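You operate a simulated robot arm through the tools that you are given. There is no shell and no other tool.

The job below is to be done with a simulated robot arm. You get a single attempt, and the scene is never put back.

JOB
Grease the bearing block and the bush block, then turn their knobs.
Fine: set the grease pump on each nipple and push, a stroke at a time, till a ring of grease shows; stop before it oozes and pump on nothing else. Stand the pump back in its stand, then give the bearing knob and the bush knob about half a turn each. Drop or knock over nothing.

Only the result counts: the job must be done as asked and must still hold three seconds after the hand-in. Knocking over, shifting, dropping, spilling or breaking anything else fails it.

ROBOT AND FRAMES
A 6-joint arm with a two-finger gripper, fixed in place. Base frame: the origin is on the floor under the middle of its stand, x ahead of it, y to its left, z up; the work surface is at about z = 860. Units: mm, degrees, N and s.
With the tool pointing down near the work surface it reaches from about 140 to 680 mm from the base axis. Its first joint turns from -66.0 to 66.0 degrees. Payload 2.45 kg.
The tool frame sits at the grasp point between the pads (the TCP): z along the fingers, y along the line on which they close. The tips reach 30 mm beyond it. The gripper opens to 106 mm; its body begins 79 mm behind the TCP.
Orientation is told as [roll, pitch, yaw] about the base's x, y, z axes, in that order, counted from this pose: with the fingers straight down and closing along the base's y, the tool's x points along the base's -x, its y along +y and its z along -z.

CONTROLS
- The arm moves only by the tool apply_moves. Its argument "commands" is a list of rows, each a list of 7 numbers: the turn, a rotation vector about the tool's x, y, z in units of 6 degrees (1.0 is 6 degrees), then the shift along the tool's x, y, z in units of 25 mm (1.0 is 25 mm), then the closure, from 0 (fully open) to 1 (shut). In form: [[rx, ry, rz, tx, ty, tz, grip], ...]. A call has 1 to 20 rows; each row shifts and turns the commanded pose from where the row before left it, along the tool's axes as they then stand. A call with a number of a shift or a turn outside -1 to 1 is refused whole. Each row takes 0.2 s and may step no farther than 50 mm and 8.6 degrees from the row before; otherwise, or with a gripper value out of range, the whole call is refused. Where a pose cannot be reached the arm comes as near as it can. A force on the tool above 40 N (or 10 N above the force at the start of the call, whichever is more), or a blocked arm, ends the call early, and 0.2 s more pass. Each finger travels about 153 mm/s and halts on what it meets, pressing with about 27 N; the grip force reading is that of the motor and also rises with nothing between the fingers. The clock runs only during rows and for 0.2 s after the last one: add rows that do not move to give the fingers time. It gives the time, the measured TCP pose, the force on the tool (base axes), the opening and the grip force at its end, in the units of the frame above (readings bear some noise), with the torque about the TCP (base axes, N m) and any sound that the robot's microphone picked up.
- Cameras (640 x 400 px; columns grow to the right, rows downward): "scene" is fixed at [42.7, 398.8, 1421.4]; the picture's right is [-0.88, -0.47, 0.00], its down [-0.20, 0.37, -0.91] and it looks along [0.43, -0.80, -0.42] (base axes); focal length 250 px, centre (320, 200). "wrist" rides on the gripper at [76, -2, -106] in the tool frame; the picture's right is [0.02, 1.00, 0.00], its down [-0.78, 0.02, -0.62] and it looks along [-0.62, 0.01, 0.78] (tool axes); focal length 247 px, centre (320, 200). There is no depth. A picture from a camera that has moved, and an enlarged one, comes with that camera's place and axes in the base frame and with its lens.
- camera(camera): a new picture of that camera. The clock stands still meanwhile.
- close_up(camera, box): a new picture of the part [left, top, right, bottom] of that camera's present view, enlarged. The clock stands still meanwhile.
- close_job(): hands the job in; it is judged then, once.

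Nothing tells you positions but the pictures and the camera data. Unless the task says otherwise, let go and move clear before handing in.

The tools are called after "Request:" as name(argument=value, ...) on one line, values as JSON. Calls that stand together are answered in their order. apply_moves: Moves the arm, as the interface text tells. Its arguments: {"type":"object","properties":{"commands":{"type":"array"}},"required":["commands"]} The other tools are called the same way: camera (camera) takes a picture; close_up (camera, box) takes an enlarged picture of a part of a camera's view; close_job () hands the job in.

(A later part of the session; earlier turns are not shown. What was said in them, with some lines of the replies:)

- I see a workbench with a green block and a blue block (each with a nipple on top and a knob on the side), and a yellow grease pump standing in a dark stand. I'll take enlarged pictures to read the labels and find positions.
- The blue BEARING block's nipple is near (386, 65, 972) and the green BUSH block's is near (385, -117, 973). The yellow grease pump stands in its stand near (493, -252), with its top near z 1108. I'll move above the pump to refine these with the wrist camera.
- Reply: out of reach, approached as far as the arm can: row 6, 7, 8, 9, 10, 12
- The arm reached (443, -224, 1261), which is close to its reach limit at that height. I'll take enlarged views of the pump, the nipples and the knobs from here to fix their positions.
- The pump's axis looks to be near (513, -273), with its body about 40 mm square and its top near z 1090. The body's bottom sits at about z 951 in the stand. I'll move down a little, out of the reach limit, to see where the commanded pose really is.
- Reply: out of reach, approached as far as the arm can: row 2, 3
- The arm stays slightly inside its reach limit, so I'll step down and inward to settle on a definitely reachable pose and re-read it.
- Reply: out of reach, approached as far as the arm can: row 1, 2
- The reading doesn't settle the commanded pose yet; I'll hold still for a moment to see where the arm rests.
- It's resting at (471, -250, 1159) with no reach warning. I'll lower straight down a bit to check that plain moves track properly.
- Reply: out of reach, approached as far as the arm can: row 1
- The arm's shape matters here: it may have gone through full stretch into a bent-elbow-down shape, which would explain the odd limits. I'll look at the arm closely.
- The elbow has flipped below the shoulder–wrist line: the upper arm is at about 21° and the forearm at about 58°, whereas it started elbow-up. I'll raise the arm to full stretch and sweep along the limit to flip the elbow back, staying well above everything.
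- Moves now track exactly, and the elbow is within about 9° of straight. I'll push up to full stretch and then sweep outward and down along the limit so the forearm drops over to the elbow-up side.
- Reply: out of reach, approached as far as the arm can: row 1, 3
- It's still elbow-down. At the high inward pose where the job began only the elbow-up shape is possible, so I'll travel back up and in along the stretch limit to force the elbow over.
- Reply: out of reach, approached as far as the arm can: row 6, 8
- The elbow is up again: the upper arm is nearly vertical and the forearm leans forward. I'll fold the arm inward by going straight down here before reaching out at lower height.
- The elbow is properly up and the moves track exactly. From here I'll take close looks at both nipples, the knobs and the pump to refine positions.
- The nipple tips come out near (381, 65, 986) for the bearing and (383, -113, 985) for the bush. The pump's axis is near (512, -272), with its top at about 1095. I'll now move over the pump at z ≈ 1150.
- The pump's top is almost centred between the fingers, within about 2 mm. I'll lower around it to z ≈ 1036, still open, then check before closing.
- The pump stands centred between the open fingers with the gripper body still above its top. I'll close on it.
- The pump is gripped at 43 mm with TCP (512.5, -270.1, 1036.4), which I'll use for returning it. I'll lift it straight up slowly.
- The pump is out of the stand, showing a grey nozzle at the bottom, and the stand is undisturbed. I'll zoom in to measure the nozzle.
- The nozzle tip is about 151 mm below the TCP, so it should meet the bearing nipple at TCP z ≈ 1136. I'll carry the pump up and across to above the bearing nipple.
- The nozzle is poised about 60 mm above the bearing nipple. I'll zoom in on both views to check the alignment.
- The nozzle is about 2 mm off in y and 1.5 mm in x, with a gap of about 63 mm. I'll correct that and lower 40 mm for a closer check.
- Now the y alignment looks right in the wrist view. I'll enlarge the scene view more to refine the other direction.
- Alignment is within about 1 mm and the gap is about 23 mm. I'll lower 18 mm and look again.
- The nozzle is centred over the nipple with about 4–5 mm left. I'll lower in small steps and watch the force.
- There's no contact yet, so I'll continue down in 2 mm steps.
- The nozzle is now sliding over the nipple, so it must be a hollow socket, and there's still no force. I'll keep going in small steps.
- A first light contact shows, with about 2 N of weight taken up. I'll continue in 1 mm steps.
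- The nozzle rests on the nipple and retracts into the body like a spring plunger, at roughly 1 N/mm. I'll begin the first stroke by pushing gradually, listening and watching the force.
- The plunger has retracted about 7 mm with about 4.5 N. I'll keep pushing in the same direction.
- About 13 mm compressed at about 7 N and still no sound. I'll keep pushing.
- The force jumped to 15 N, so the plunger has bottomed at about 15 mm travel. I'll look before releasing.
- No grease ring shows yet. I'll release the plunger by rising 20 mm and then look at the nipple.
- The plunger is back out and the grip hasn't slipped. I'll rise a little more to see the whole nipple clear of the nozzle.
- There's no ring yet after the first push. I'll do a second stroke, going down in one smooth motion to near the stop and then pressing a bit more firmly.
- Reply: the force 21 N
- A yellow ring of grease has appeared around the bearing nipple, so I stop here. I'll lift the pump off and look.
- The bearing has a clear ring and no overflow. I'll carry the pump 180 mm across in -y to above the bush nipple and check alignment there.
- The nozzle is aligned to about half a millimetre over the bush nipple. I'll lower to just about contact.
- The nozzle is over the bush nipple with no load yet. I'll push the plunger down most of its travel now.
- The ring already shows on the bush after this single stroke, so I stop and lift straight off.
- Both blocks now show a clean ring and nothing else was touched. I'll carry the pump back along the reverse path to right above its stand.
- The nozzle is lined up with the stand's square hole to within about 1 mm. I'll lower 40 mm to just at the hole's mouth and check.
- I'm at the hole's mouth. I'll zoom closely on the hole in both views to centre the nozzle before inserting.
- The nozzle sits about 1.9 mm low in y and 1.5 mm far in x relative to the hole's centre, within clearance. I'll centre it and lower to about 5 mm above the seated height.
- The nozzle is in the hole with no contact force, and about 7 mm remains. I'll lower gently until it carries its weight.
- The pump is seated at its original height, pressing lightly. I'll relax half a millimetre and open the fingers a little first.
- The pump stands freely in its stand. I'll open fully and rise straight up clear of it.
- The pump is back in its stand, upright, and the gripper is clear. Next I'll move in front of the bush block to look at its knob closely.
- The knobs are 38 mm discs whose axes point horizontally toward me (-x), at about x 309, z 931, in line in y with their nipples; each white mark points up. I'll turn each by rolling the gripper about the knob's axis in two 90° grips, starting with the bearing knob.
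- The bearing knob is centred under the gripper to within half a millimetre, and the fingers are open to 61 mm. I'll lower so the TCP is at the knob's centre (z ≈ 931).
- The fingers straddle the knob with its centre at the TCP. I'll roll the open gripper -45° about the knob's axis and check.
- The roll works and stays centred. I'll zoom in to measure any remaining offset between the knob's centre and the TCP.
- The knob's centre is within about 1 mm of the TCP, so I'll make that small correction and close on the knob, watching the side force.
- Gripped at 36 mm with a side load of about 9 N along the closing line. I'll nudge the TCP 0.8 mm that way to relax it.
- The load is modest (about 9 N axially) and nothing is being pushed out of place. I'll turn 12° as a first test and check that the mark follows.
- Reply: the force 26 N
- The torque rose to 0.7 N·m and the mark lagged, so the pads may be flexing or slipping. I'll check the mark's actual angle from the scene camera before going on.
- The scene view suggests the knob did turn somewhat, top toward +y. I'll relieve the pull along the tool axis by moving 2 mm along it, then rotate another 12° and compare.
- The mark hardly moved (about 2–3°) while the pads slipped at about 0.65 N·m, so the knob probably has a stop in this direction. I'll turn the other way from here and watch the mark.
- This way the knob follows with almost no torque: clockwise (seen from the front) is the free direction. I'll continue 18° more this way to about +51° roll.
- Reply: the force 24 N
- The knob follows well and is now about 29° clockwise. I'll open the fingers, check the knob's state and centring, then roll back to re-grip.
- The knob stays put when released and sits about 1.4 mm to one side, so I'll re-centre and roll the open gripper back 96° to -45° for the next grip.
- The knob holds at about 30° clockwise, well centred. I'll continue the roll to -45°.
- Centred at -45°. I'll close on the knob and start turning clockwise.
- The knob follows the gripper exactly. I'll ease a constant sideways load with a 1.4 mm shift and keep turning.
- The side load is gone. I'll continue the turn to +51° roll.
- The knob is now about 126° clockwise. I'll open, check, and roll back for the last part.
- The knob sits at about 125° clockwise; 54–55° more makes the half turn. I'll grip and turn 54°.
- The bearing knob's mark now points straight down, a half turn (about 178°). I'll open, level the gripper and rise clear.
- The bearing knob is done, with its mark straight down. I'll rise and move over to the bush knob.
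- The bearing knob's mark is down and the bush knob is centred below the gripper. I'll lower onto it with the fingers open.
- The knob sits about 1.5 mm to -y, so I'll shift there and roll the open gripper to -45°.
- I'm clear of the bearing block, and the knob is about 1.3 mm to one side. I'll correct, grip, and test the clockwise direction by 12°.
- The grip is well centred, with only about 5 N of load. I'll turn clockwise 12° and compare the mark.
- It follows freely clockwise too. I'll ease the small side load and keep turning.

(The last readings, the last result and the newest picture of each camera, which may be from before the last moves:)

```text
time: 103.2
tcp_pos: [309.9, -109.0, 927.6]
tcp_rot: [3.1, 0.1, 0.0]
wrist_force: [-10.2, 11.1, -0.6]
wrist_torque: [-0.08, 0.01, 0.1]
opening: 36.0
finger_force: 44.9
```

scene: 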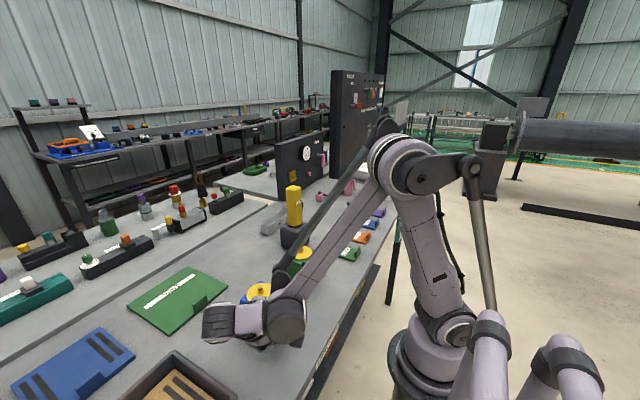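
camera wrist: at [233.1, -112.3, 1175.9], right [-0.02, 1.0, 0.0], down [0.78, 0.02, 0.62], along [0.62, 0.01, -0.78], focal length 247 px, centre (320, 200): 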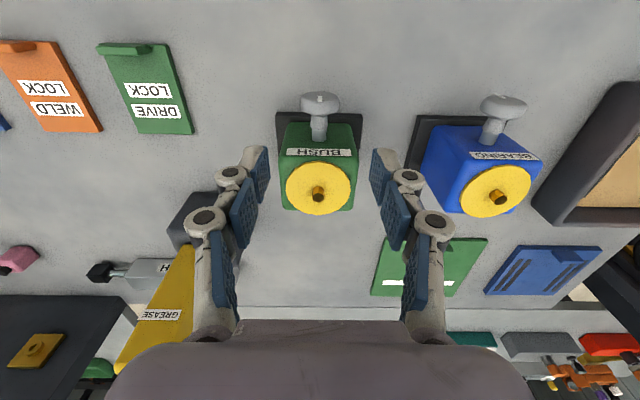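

Request:
apply_moves(commands=[[-1, 0, 0, 0, 0.03, 0, 1], [-1, 0, 0, 0, 0, 0, 1], [-1, 0, 0, 0, 0, 0, 1], [-1, 0, 0, 0, 0, 0, 1], [0, 0, 0, 0, 0, 0, 1]])

Request:
close_up(camera="wrist", box=[270, 140, 370, 240])

Request:
close_up(camera="scene", box=[220, 180, 370, 350])

```text
time: 104.4
tcp_pos: [309.0, -110.8, 928.0]
tcp_rot: [27.0, 0.0, 0.1]
wrist_force: [-11.7, 4.9, 0.1]
wrist_torque: [0.05, 0.41, 0.25]
opening: 35.8
finger_force: 44.7
```

```text
4.00 times, centred on (320, 190) of wrist
camera zoom: at [233.5, -161.2, 1023.5], right [-0.02, 0.89, 0.46], down [0.78, -0.27, 0.56], along [0.62, 0.37, -0.69], focal length 988 px, centre (320, 240)
```

zoom: 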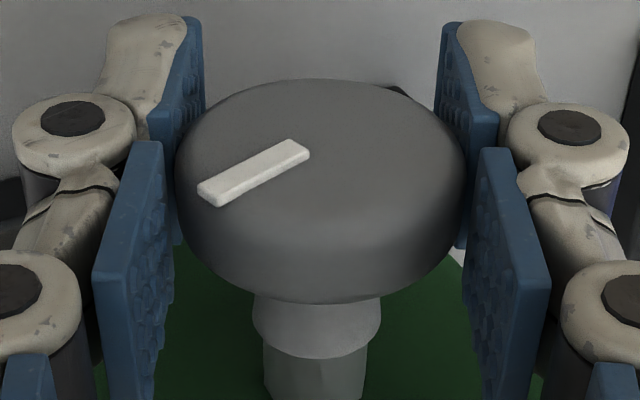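

```text
2.35 times, centred on (295, 265) of scene
camera zoom: at [42.4, 399.0, 1421.4], right [-0.88, -0.47, 0.0], down [-0.2, 0.37, -0.91], along [0.43, -0.8, -0.42], focal length 589 px, centre (379, 47)
```

zoom: 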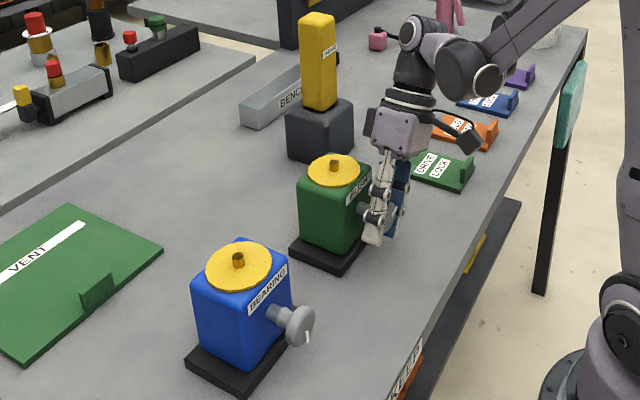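

Smooth so far, at 72° turned. I'll do 18° more to complete the first 90°, then open.

Request:
apply_moves(commands=[[-1, 0, 0, 0.03, 0, 0, 1], [-1, 0, 0, 0, 0, 0, 1], [-1, 0, 0, 0, 0, 0, 1], [0, 0, 0, 0, 0, 0, 1], [0, 0, 0, 0, 0, 0, 0.7], [0, 0, 0, 0, 0, 0, 0.5], [0, 0, 0, 0, 0, 0, 0.42], [0, 0, 0, 0, 0, 0, 0.42]])

Request:
close_up(camera="wrist", box=[270, 140, 370, 240])

```text
time: 105.2
tcp_pos: [312.7, -105.9, 923.2]
tcp_rot: [42.1, 0.4, -1.0]
wrist_force: [-1.5, 5.5, -15.7]
wrist_torque: [0.05, 0.18, 0.11]
opening: 35.9
finger_force: 44.7
out of reach, approached as far as the arm can: row 3
stopped in row 4: the force on the tool passed its limit at 79 N (the readings are from after the stop); the commanded pose is now the measured one
```

```text
4.00 times, centred on (320, 190) of wrist
camera zoom: at [236.7, -178.5, 1003.4], right [0.0, 0.74, 0.67], down [0.78, -0.42, 0.47], along [0.63, 0.52, -0.58], focal length 988 px, centre (320, 240)
```

zoom: 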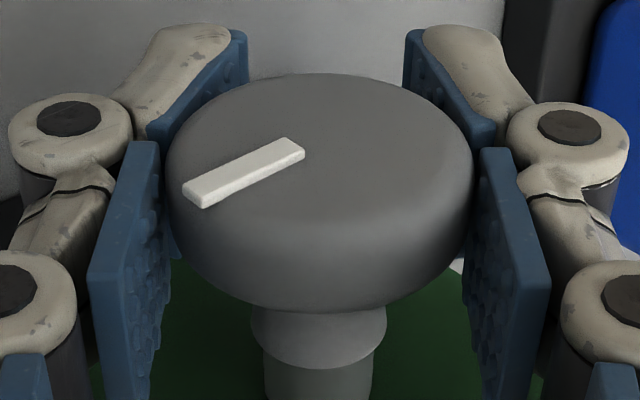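

A joint limit was hit at about +42° roll and the arm jerked briefly, with a 79 N spike. I'll check right away that the bush block hasn't shifted.

Request:
close_up(camera="scene", box=[220, 180, 370, 350])

Request:
close_up(camera="scene", box=[275, 235, 335, 300])

Request:
camera(camera="scene")

```text
2.35 times, centred on (295, 265) of scene
camera zoom: at [42.8, 398.9, 1421.4], right [-0.88, -0.47, 0.0], down [-0.2, 0.37, -0.91], along [0.43, -0.8, -0.42], focal length 589 px, centre (379, 47)
```

zoom: 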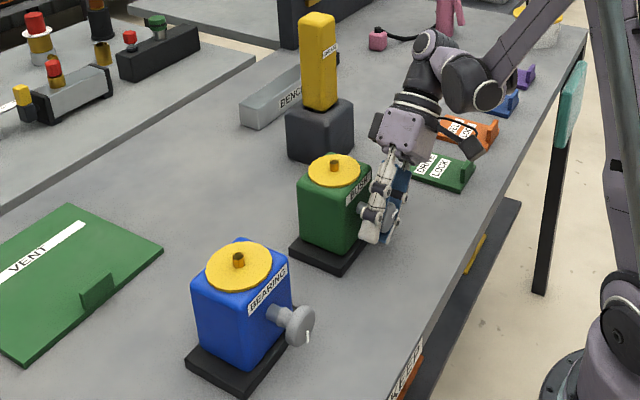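

```text
6.15 times, centred on (305, 268) of scene
camera zoom: at [42.8, 398.9, 1421.4], right [-0.88, -0.47, 0.0], down [-0.2, 0.37, -0.91], along [0.43, -0.8, -0.42], focal length 1542 px, centre (412, -215)
```

zoom: 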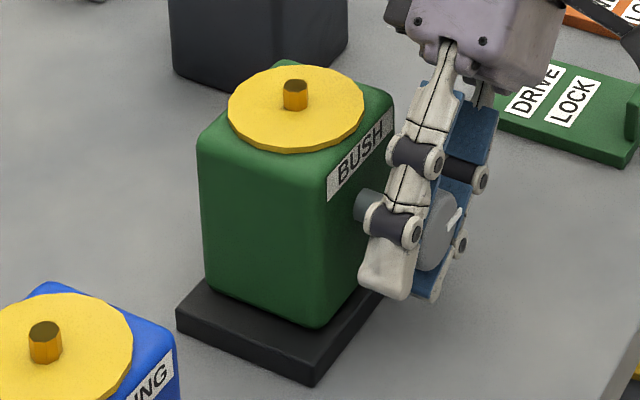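

```text
taken
```

scene: 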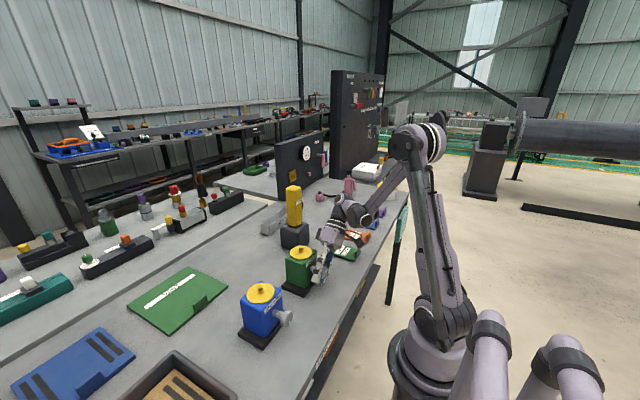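

The bush block and everything else are exactly where they were. I'll open the fingers now and avoid that joint limit from here on.

Request:
apply_moves(commands=[[0, 0, 0, 0, 0, 0, 0.7], [0, 0, 0, 0, 0, 0, 0.5], [0, 0, 0, 0, 0, 0, 0.42], [0, 0, 0, 0, 0, 0, 0.42]])

Request:
close_up(camera="wrist", box=[270, 140, 370, 240])

```text
time: 106.2
tcp_pos: [314.1, -106.0, 923.7]
tcp_rot: [42.2, 0.4, -1.0]
wrist_force: [1.3, -0.7, 0.6]
wrist_torque: [-0.03, -0.01, 0.0]
opening: 61.4
finger_force: 0.0
```

```text
4.00 times, centred on (320, 190) of wrist
camera zoom: at [236.9, -178.9, 1003.9], right [-0.01, 0.74, 0.67], down [0.78, -0.42, 0.47], along [0.63, 0.53, -0.57], focal length 988 px, centre (320, 240)
```

zoom: 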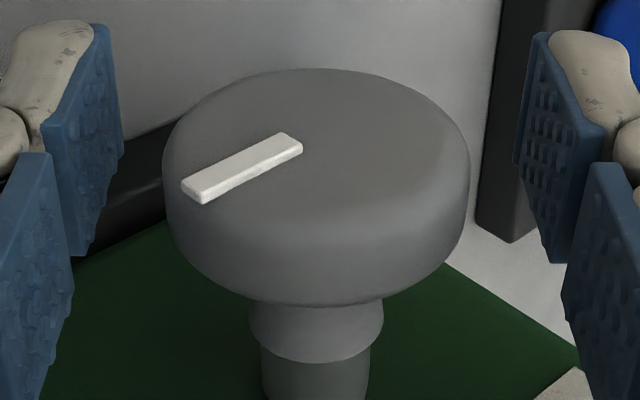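

The knob held at about 87°. I'll restore the pose (re-centre and square up) and roll the open gripper back to -45°.

Request:
apply_moves(commands=[[0, 0.062, -0.168, 0.082, 0.012, -0.125, 0.42], [0, 0, 0, 0.082, 0.012, -0.125, 0.42], [1, 0, 0, 0, 0, 0, 0.42], [1, 0, 0, 0, 0, 0, 0.42], [1, 0, 0, 0, 0, 0, 0.42], [1, 0, 0, 0, 0, 0, 0.42], [1, 0, 0, 0, 0, 0, 0.42], [1, 0, 0, 0, 0, 0, 0.42], [1, 0, 0, 0, 0, 0, 0.42], [0, 0, 0, 0, 0, 0, 0.42]])

Request:
close_up(camera="wrist", box=[270, 140, 370, 240])

```text
time: 108.4
tcp_pos: [308.9, -110.5, 929.7]
tcp_rot: [0.2, -0.1, 0.1]
wrist_force: [-0.5, 0.0, 0.3]
wrist_torque: [0.01, 0.0, 0.0]
opening: 61.7
finger_force: 0.0
```

```text
4.00 times, centred on (320, 190) of wrist
camera zoom: at [233.2, -113.4, 1037.4], right [-0.02, 1.0, 0.0], down [0.78, 0.02, 0.62], along [0.62, 0.02, -0.78], focal length 988 px, centre (320, 240)
```

zoom: 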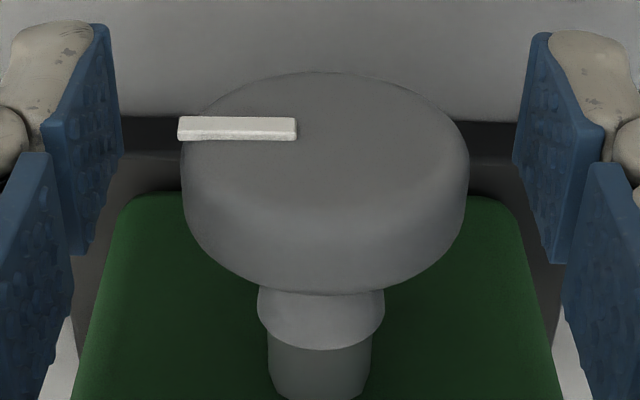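

The bush knob's mark points exactly sideways (90° done). I'll trim the centring and continue the roll to -45°.

Request:
apply_moves(commands=[[0, 0, 0, 0, 0.036, 0.03, 0.42], [1, 0, 0, 0, 0, 0, 0.42], [1, 0, 0, 0, 0, 0, 0.42], [1, 0, 0, 0, 0, 0, 0.42], [1, 0, 0, 0, 0, 0, 0.42], [1, 0, 0, 0, 0, 0, 0.42], [1, 0, 0, 0, 0, 0, 0.42], [1, 0, 0, 0, 0, 0, 0.42], [0.5, 0, 0, 0, 0, 0, 0.42], [0, 0, 0, 0, 0, 0, 0.42]])

Request:
close_up(camera="wrist", box=[270, 140, 370, 240])

```text
time: 110.6
tcp_pos: [308.3, -109.6, 930.3]
tcp_rot: [-44.7, -0.1, 0.0]
wrist_force: [0.4, 0.5, -1.2]
wrist_torque: [-0.02, 0.01, 0.01]
opening: 61.3
finger_force: 0.1
```

```text
4.00 times, centred on (320, 190) of wrist
camera zoom: at [233.3, -36.1, 1006.5], right [-0.02, 0.71, -0.7], down [0.78, 0.45, 0.43], along [0.62, -0.54, -0.56], focal length 988 px, centre (320, 240)
```

zoom: 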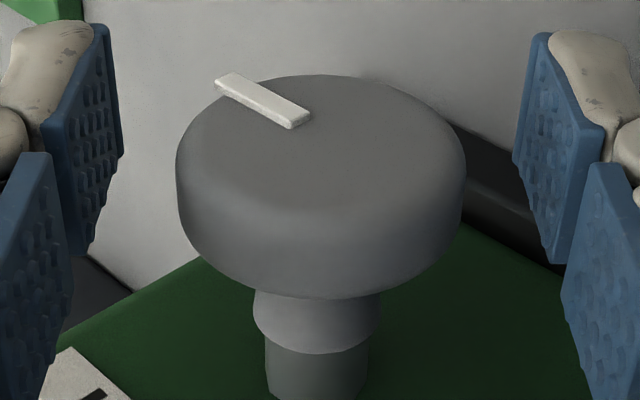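

Centred. I'll grip and turn clockwise, staying below +39° roll this time.

Request:
apply_moves(commands=[[0, 0, 0, 0, 0, 0, 0.55], [0, 0, 0, 0, 0, 0, 0.62], [0, 0, 0, 0, 0, 0, 0.7], [0, 0, 0, 0, 0, 0, 1], [0, 0, 0, 0, 0, 0, 1], [-1, 0, 0, 0, 0, 0, 1], [-1, 0, 0, 0, 0, 0, 1], [-1, 0, 0, 0, 0, 0, 1], [-1, 0, 0, 0, 0, 0, 1], [0, 0, 0, 0, 0, 0, 1]])

Request:
close_up(camera="wrist", box=[270, 140, 370, 240])

```text
time: 112.8
tcp_pos: [307.6, -108.9, 929.0]
tcp_rot: [-20.6, 0.0, 0.0]
wrist_force: [-2.2, -3.3, 2.3]
wrist_torque: [-0.03, -0.05, -0.03]
opening: 36.2
finger_force: 44.5
```

```text
4.00 times, centred on (320, 190) of wrist
camera zoom: at [233.3, -74.4, 1030.0], right [-0.02, 0.94, -0.35], down [0.78, 0.23, 0.58], along [0.62, -0.26, -0.74], focal length 988 px, centre (320, 240)
```

zoom: 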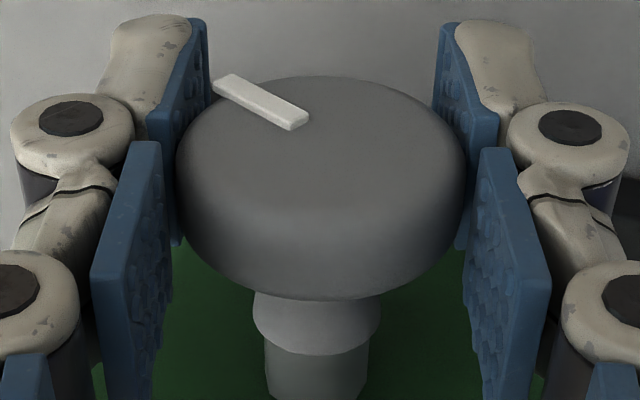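

The knob follows with almost no load. I'll turn 36° more, then check.

Request:
apply_moves(commands=[[-1, 0, 0, 0, 0, 0, 1], [-1, 0, 0, 0, 0, 0, 1], [-1, 0, 0, 0, 0, 0, 1], [-1, 0, 0, 0, 0, 0, 1], [-1, 0, 0, 0, 0, 0, 1], [-1, 0, 0, 0, 0, 0, 1], [0, 0, 0, 0, 0, 0, 1]])

```text
time: 114.4
tcp_pos: [308.6, -110.2, 928.3]
tcp_rot: [15.2, -0.3, 0.0]
wrist_force: [3.0, -11.6, -1.4]
wrist_torque: [-0.01, 0.31, 0.13]
opening: 36.5
finger_force: 45.1
```

Request:
apply_moves(commands=[[-1, 0, 0, 0, -0.02, 0, 1], [-1, 0, 0, 0, 0, 0, 1], [-1, 0, 0, 0, 0, 0, 1], [0, 0, 0, 0, 0, 0, 1]])

Request:
close_up(camera="wrist", box=[270, 140, 370, 240])

```text
time: 115.4
tcp_pos: [309.8, -110.8, 928.7]
tcp_rot: [33.3, -0.1, 0.1]
wrist_force: [-2.7, -9.1, -3.9]
wrist_torque: [-0.01, -0.15, -0.18]
opening: 35.8
finger_force: 44.9
```

```text
4.00 times, centred on (320, 190) of wrist
camera zoom: at [233.5, -171.4, 1017.9], right [-0.02, 0.84, 0.55], down [0.78, -0.33, 0.53], along [0.62, 0.44, -0.65], focal length 988 px, centre (320, 240)
```

zoom: 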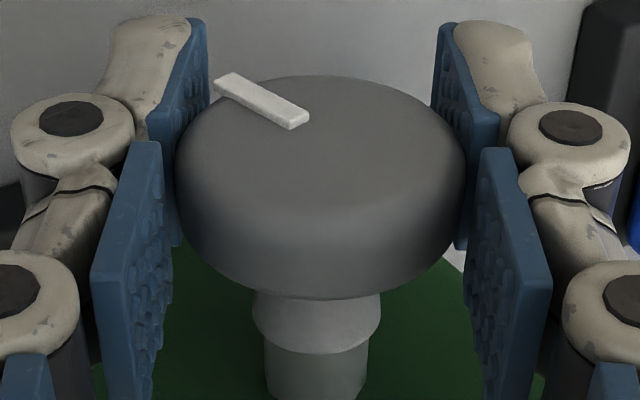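

The bush knob is at about 168°. I'll release, roll back 24°, re-grip and add the last 12°.

Request:
apply_moves(commands=[[0, 0, 0, 0, 0, 0, 0.7], [0, 0, 0, 0, 0, 0, 0.5], [0, 0, 0, 0, 0, 0, 0.42], [0, 0, 0, 0, 0, 0, 0.42], [1, 0, 0, 0, 0, 0, 0.42], [1, 0, 0, 0, 0, 0, 0.42], [1, 0, 0, 0, 0, 0, 0.42], [1, 0, 0, 0, 0, 0, 0.42], [0, 0, 0, 0, 0, 0, 0.42]])

Request:
close_up(camera="wrist", box=[270, 140, 370, 240])

```text
time: 117.4
tcp_pos: [309.0, -109.4, 928.7]
tcp_rot: [9.1, -0.1, -0.1]
wrist_force: [0.1, -0.6, 0.9]
wrist_torque: [0.01, 0.01, -0.03]
opening: 61.5
finger_force: 0.0
```

```text
4.00 times, centred on (320, 190) of wrist
camera zoom: at [233.3, -129.6, 1034.5], right [-0.02, 0.99, 0.16], down [0.78, -0.08, 0.62], along [0.62, 0.14, -0.77], focal length 988 px, centre (320, 240)
```

zoom: 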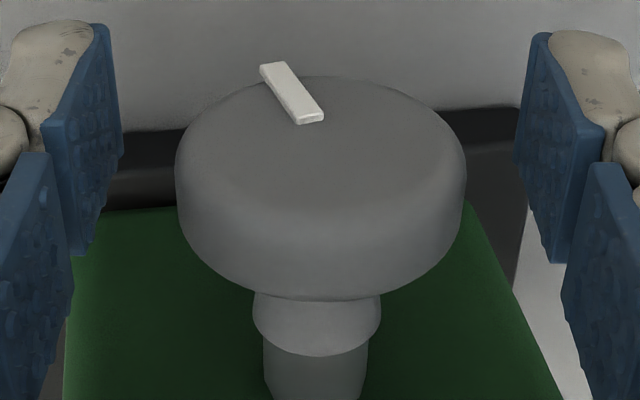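

Request:
apply_moves(commands=[[0, 0, 0, 0, 0, 0, 0.55], [0, 0, 0, 0, 0, 0, 0.62], [0, 0, 0, 0, 0, 0, 0.7], [0, 0, 0, 0, 0, 0, 1], [0, 0, 0, 0, 0, 0, 1], [-1, 0, 0, 0, 0, 0, 1], [-1, 0, 0, 0, 0, 0, 1], [-0.2, 0, 0, 0, 0, 0, 1], [0, 0, 0, 0, 0, 0, 1]])

Request:
close_up(camera="wrist", box=[270, 140, 370, 240])

```text
time: 119.4
tcp_pos: [309.5, -110.3, 929.2]
tcp_rot: [22.4, -0.1, 0.0]
wrist_force: [-5.0, -3.1, -31.7]
wrist_torque: [-0.04, 0.16, 0.04]
opening: 35.6
finger_force: 45.0
```

```text
4.00 times, centred on (320, 190) of wrist
camera zoom: at [233.5, -153.1, 1027.7], right [-0.02, 0.92, 0.38], down [0.78, -0.22, 0.58], along [0.62, 0.31, -0.72], focal length 988 px, centre (320, 240)
```

zoom: 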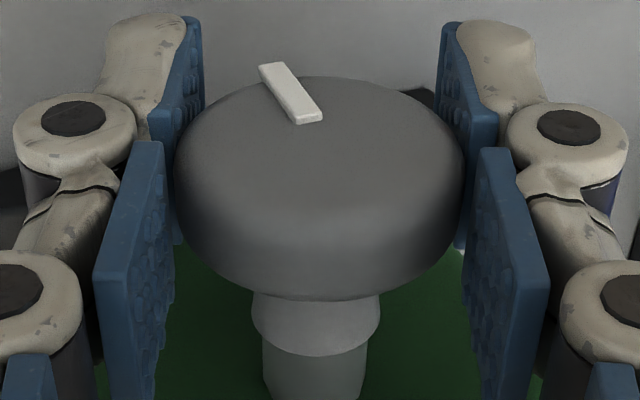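

The mark followed. I'll open, level the gripper and check the mark.

Request:
apply_moves(commands=[[0, 0, 0, 0, 0, 0, 0.7], [0, 0, 0, 0, 0, 0, 0.5], [0, 0, 0, 0, 0, 0, 0.42], [0, 0, 0, 0, 0, 0, 0.42], [1, 0, 0, 0, 0, 0, 0.42], [1, 0, 0, 0, 0, 0, 0.42], [1, 0, 0, 0, 0, 0, 0.42], [0.7, 0, 0, 0, 0, 0, 0.42], [0, 0, 0, 0, 0, 0, 0.42]])

Request:
close_up(camera="wrist", box=[270, 140, 370, 240])

```text
time: 121.4
tcp_pos: [308.8, -109.2, 929.9]
tcp_rot: [0.2, -0.1, 0.0]
wrist_force: [0.2, -0.3, 0.4]
wrist_torque: [0.03, -0.02, -0.01]
opening: 61.8
finger_force: 0.0
```

```text
4.00 times, centred on (320, 190) of wrist
camera zoom: at [233.4, -112.8, 1036.6], right [-0.02, 1.0, 0.0], down [0.78, 0.02, 0.62], along [0.62, 0.02, -0.78], focal length 988 px, centre (320, 240)
```

zoom: 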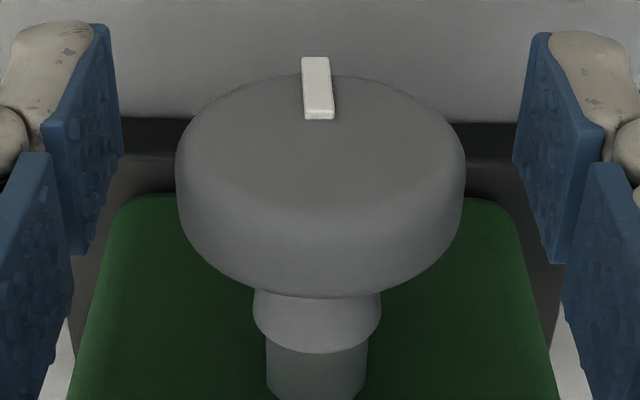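

The bush knob's mark points straight down as well. I'll rise clear and check the whole scene.

Request:
apply_moves(commands=[[0, 0, 0, 0, 0, -0.8, 0.42], [0, 0, 0, 0, 0, -0.8, 0.42], [0, 0, 0, 0, 0, -0.8, 0.42], [0, 0, 0, 0, 0, -0.8, 0.42], [0, 0, 0, 0, 0, -0.8, 0.42], [0, 0, 0, 0, 0, -0.8, 0.42], [0, 0, 0, 0, 0, -0.8, 0.42], [0, 0, 0, 0, 0, -0.8, 0.3], [0, 0, 0, 0, 0, -0.8, 0], [0, 0, 0, 0, 0, -0.8, 0], [0, 0, 0, 0, 0, -0.8, 0], [0, 0, 0, 0, 0, 0, 0]])

Request:
camera(camera="wrist")

Request:
camera(camera="scene")

Request:
close_up(camera="scene", box=[220, 170, 370, 350])

```text
time: 124.0
tcp_pos: [309.3, -109.5, 1149.8]
tcp_rot: [0.1, -0.1, 0.0]
wrist_force: [-0.2, 0.5, -0.2]
wrist_torque: [-0.01, -0.02, 0.02]
opening: 105.9
finger_force: 0.2
```

```text
taken
camera wrist: at [233.4, -113.6, 1256.8], right [-0.02, 1.0, 0.0], down [0.78, 0.01, 0.62], along [0.62, 0.02, -0.78], focal length 247 px, centre (320, 200)
```

wrist: 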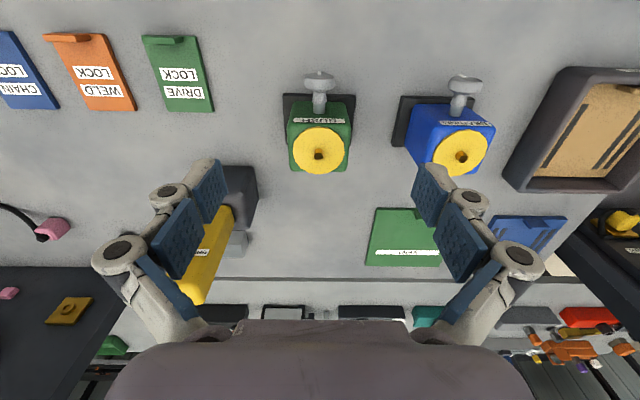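

```text
taken
```

scene: 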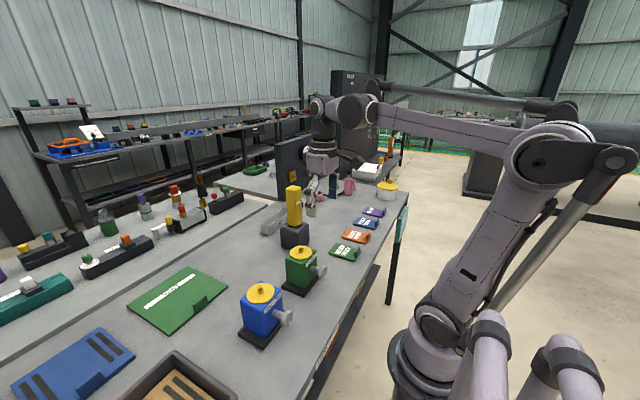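

```text
2.22 times, centred on (295, 260) of scene
camera zoom: at [42.7, 398.8, 1421.4], right [-0.88, -0.47, 0.0], down [-0.2, 0.37, -0.91], along [0.43, -0.8, -0.42], focal length 557 px, centre (376, 67)
```

zoom: 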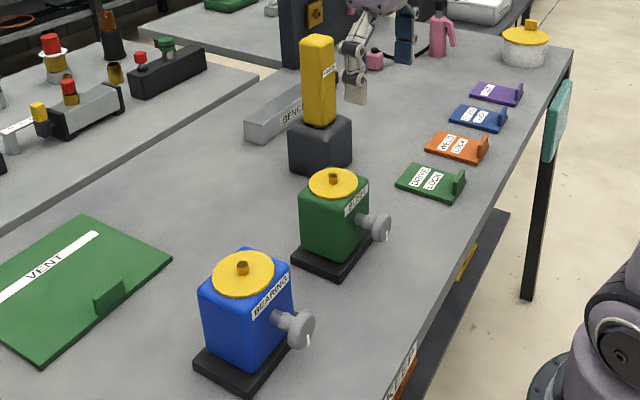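

The gripper is open and clear. I'll take a last close look at the pump in its stand and at both knobs.

Request:
close_up(camera="scene", box=[260, 175, 330, 255])

Request:
close_up(camera="scene", box=[235, 235, 335, 350])

```text
5.00 times, centred on (295, 215) of scene
camera zoom: at [42.7, 398.8, 1421.4], right [-0.88, -0.47, 0.0], down [-0.2, 0.37, -0.91], along [0.43, -0.8, -0.42], focal length 1252 px, centre (445, 125)
```

zoom: 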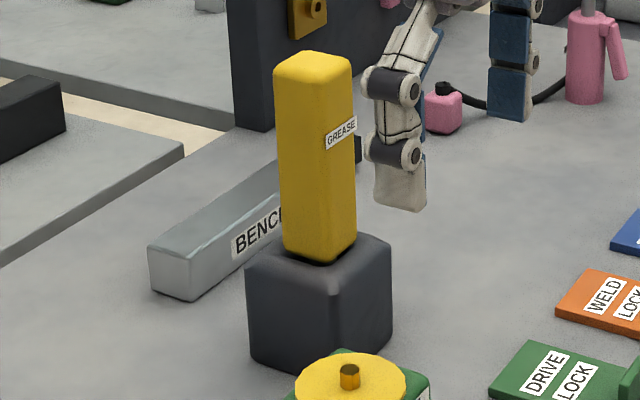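

```text
3.48 times, centred on (285, 292) of scene
camera zoom: at [42.7, 398.8, 1421.4], right [-0.88, -0.47, 0.0], down [-0.2, 0.37, -0.91], along [0.43, -0.8, -0.42], focal length 871 px, centre (442, -122)
```

zoom: 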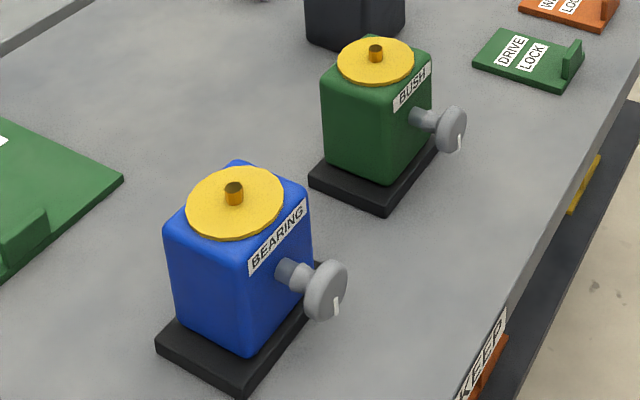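

The pump stands upright in its stand at its original height. Both blocks show a clean grease ring, both knob marks point straight down after about half a turn, and nothing else has moved. The gripper is open and clear, so I'm handing in the job.

Request:
close_job()

```text
The job is handed in.
```

The job is handed in, and every part of it was done. No verdict came back with the hand-in.

- **Greasing:** The bearing took two strokes and the bush took one. I stopped on each as soon as a yellow ring of grease showed. I saw no overflow, and I pumped on nothing else.
- **Pump:** It is back upright in its stand, at the height it started from.
- **Knobs:** Both are turned about half a turn clockwise, seen from the front. Their white marks started pointing up and now point straight down. I first tried the bearing knob anticlockwise, but it resisted and the grip slipped.
- **Force spike:** While I was turning the bush knob, the arm hit a joint limit and the force on the tool briefly reached 79 N. I compared pictures from before and after and the bush block had not shifted.

Nothing was dropped or knocked over. The gripper is open and clear of everything.
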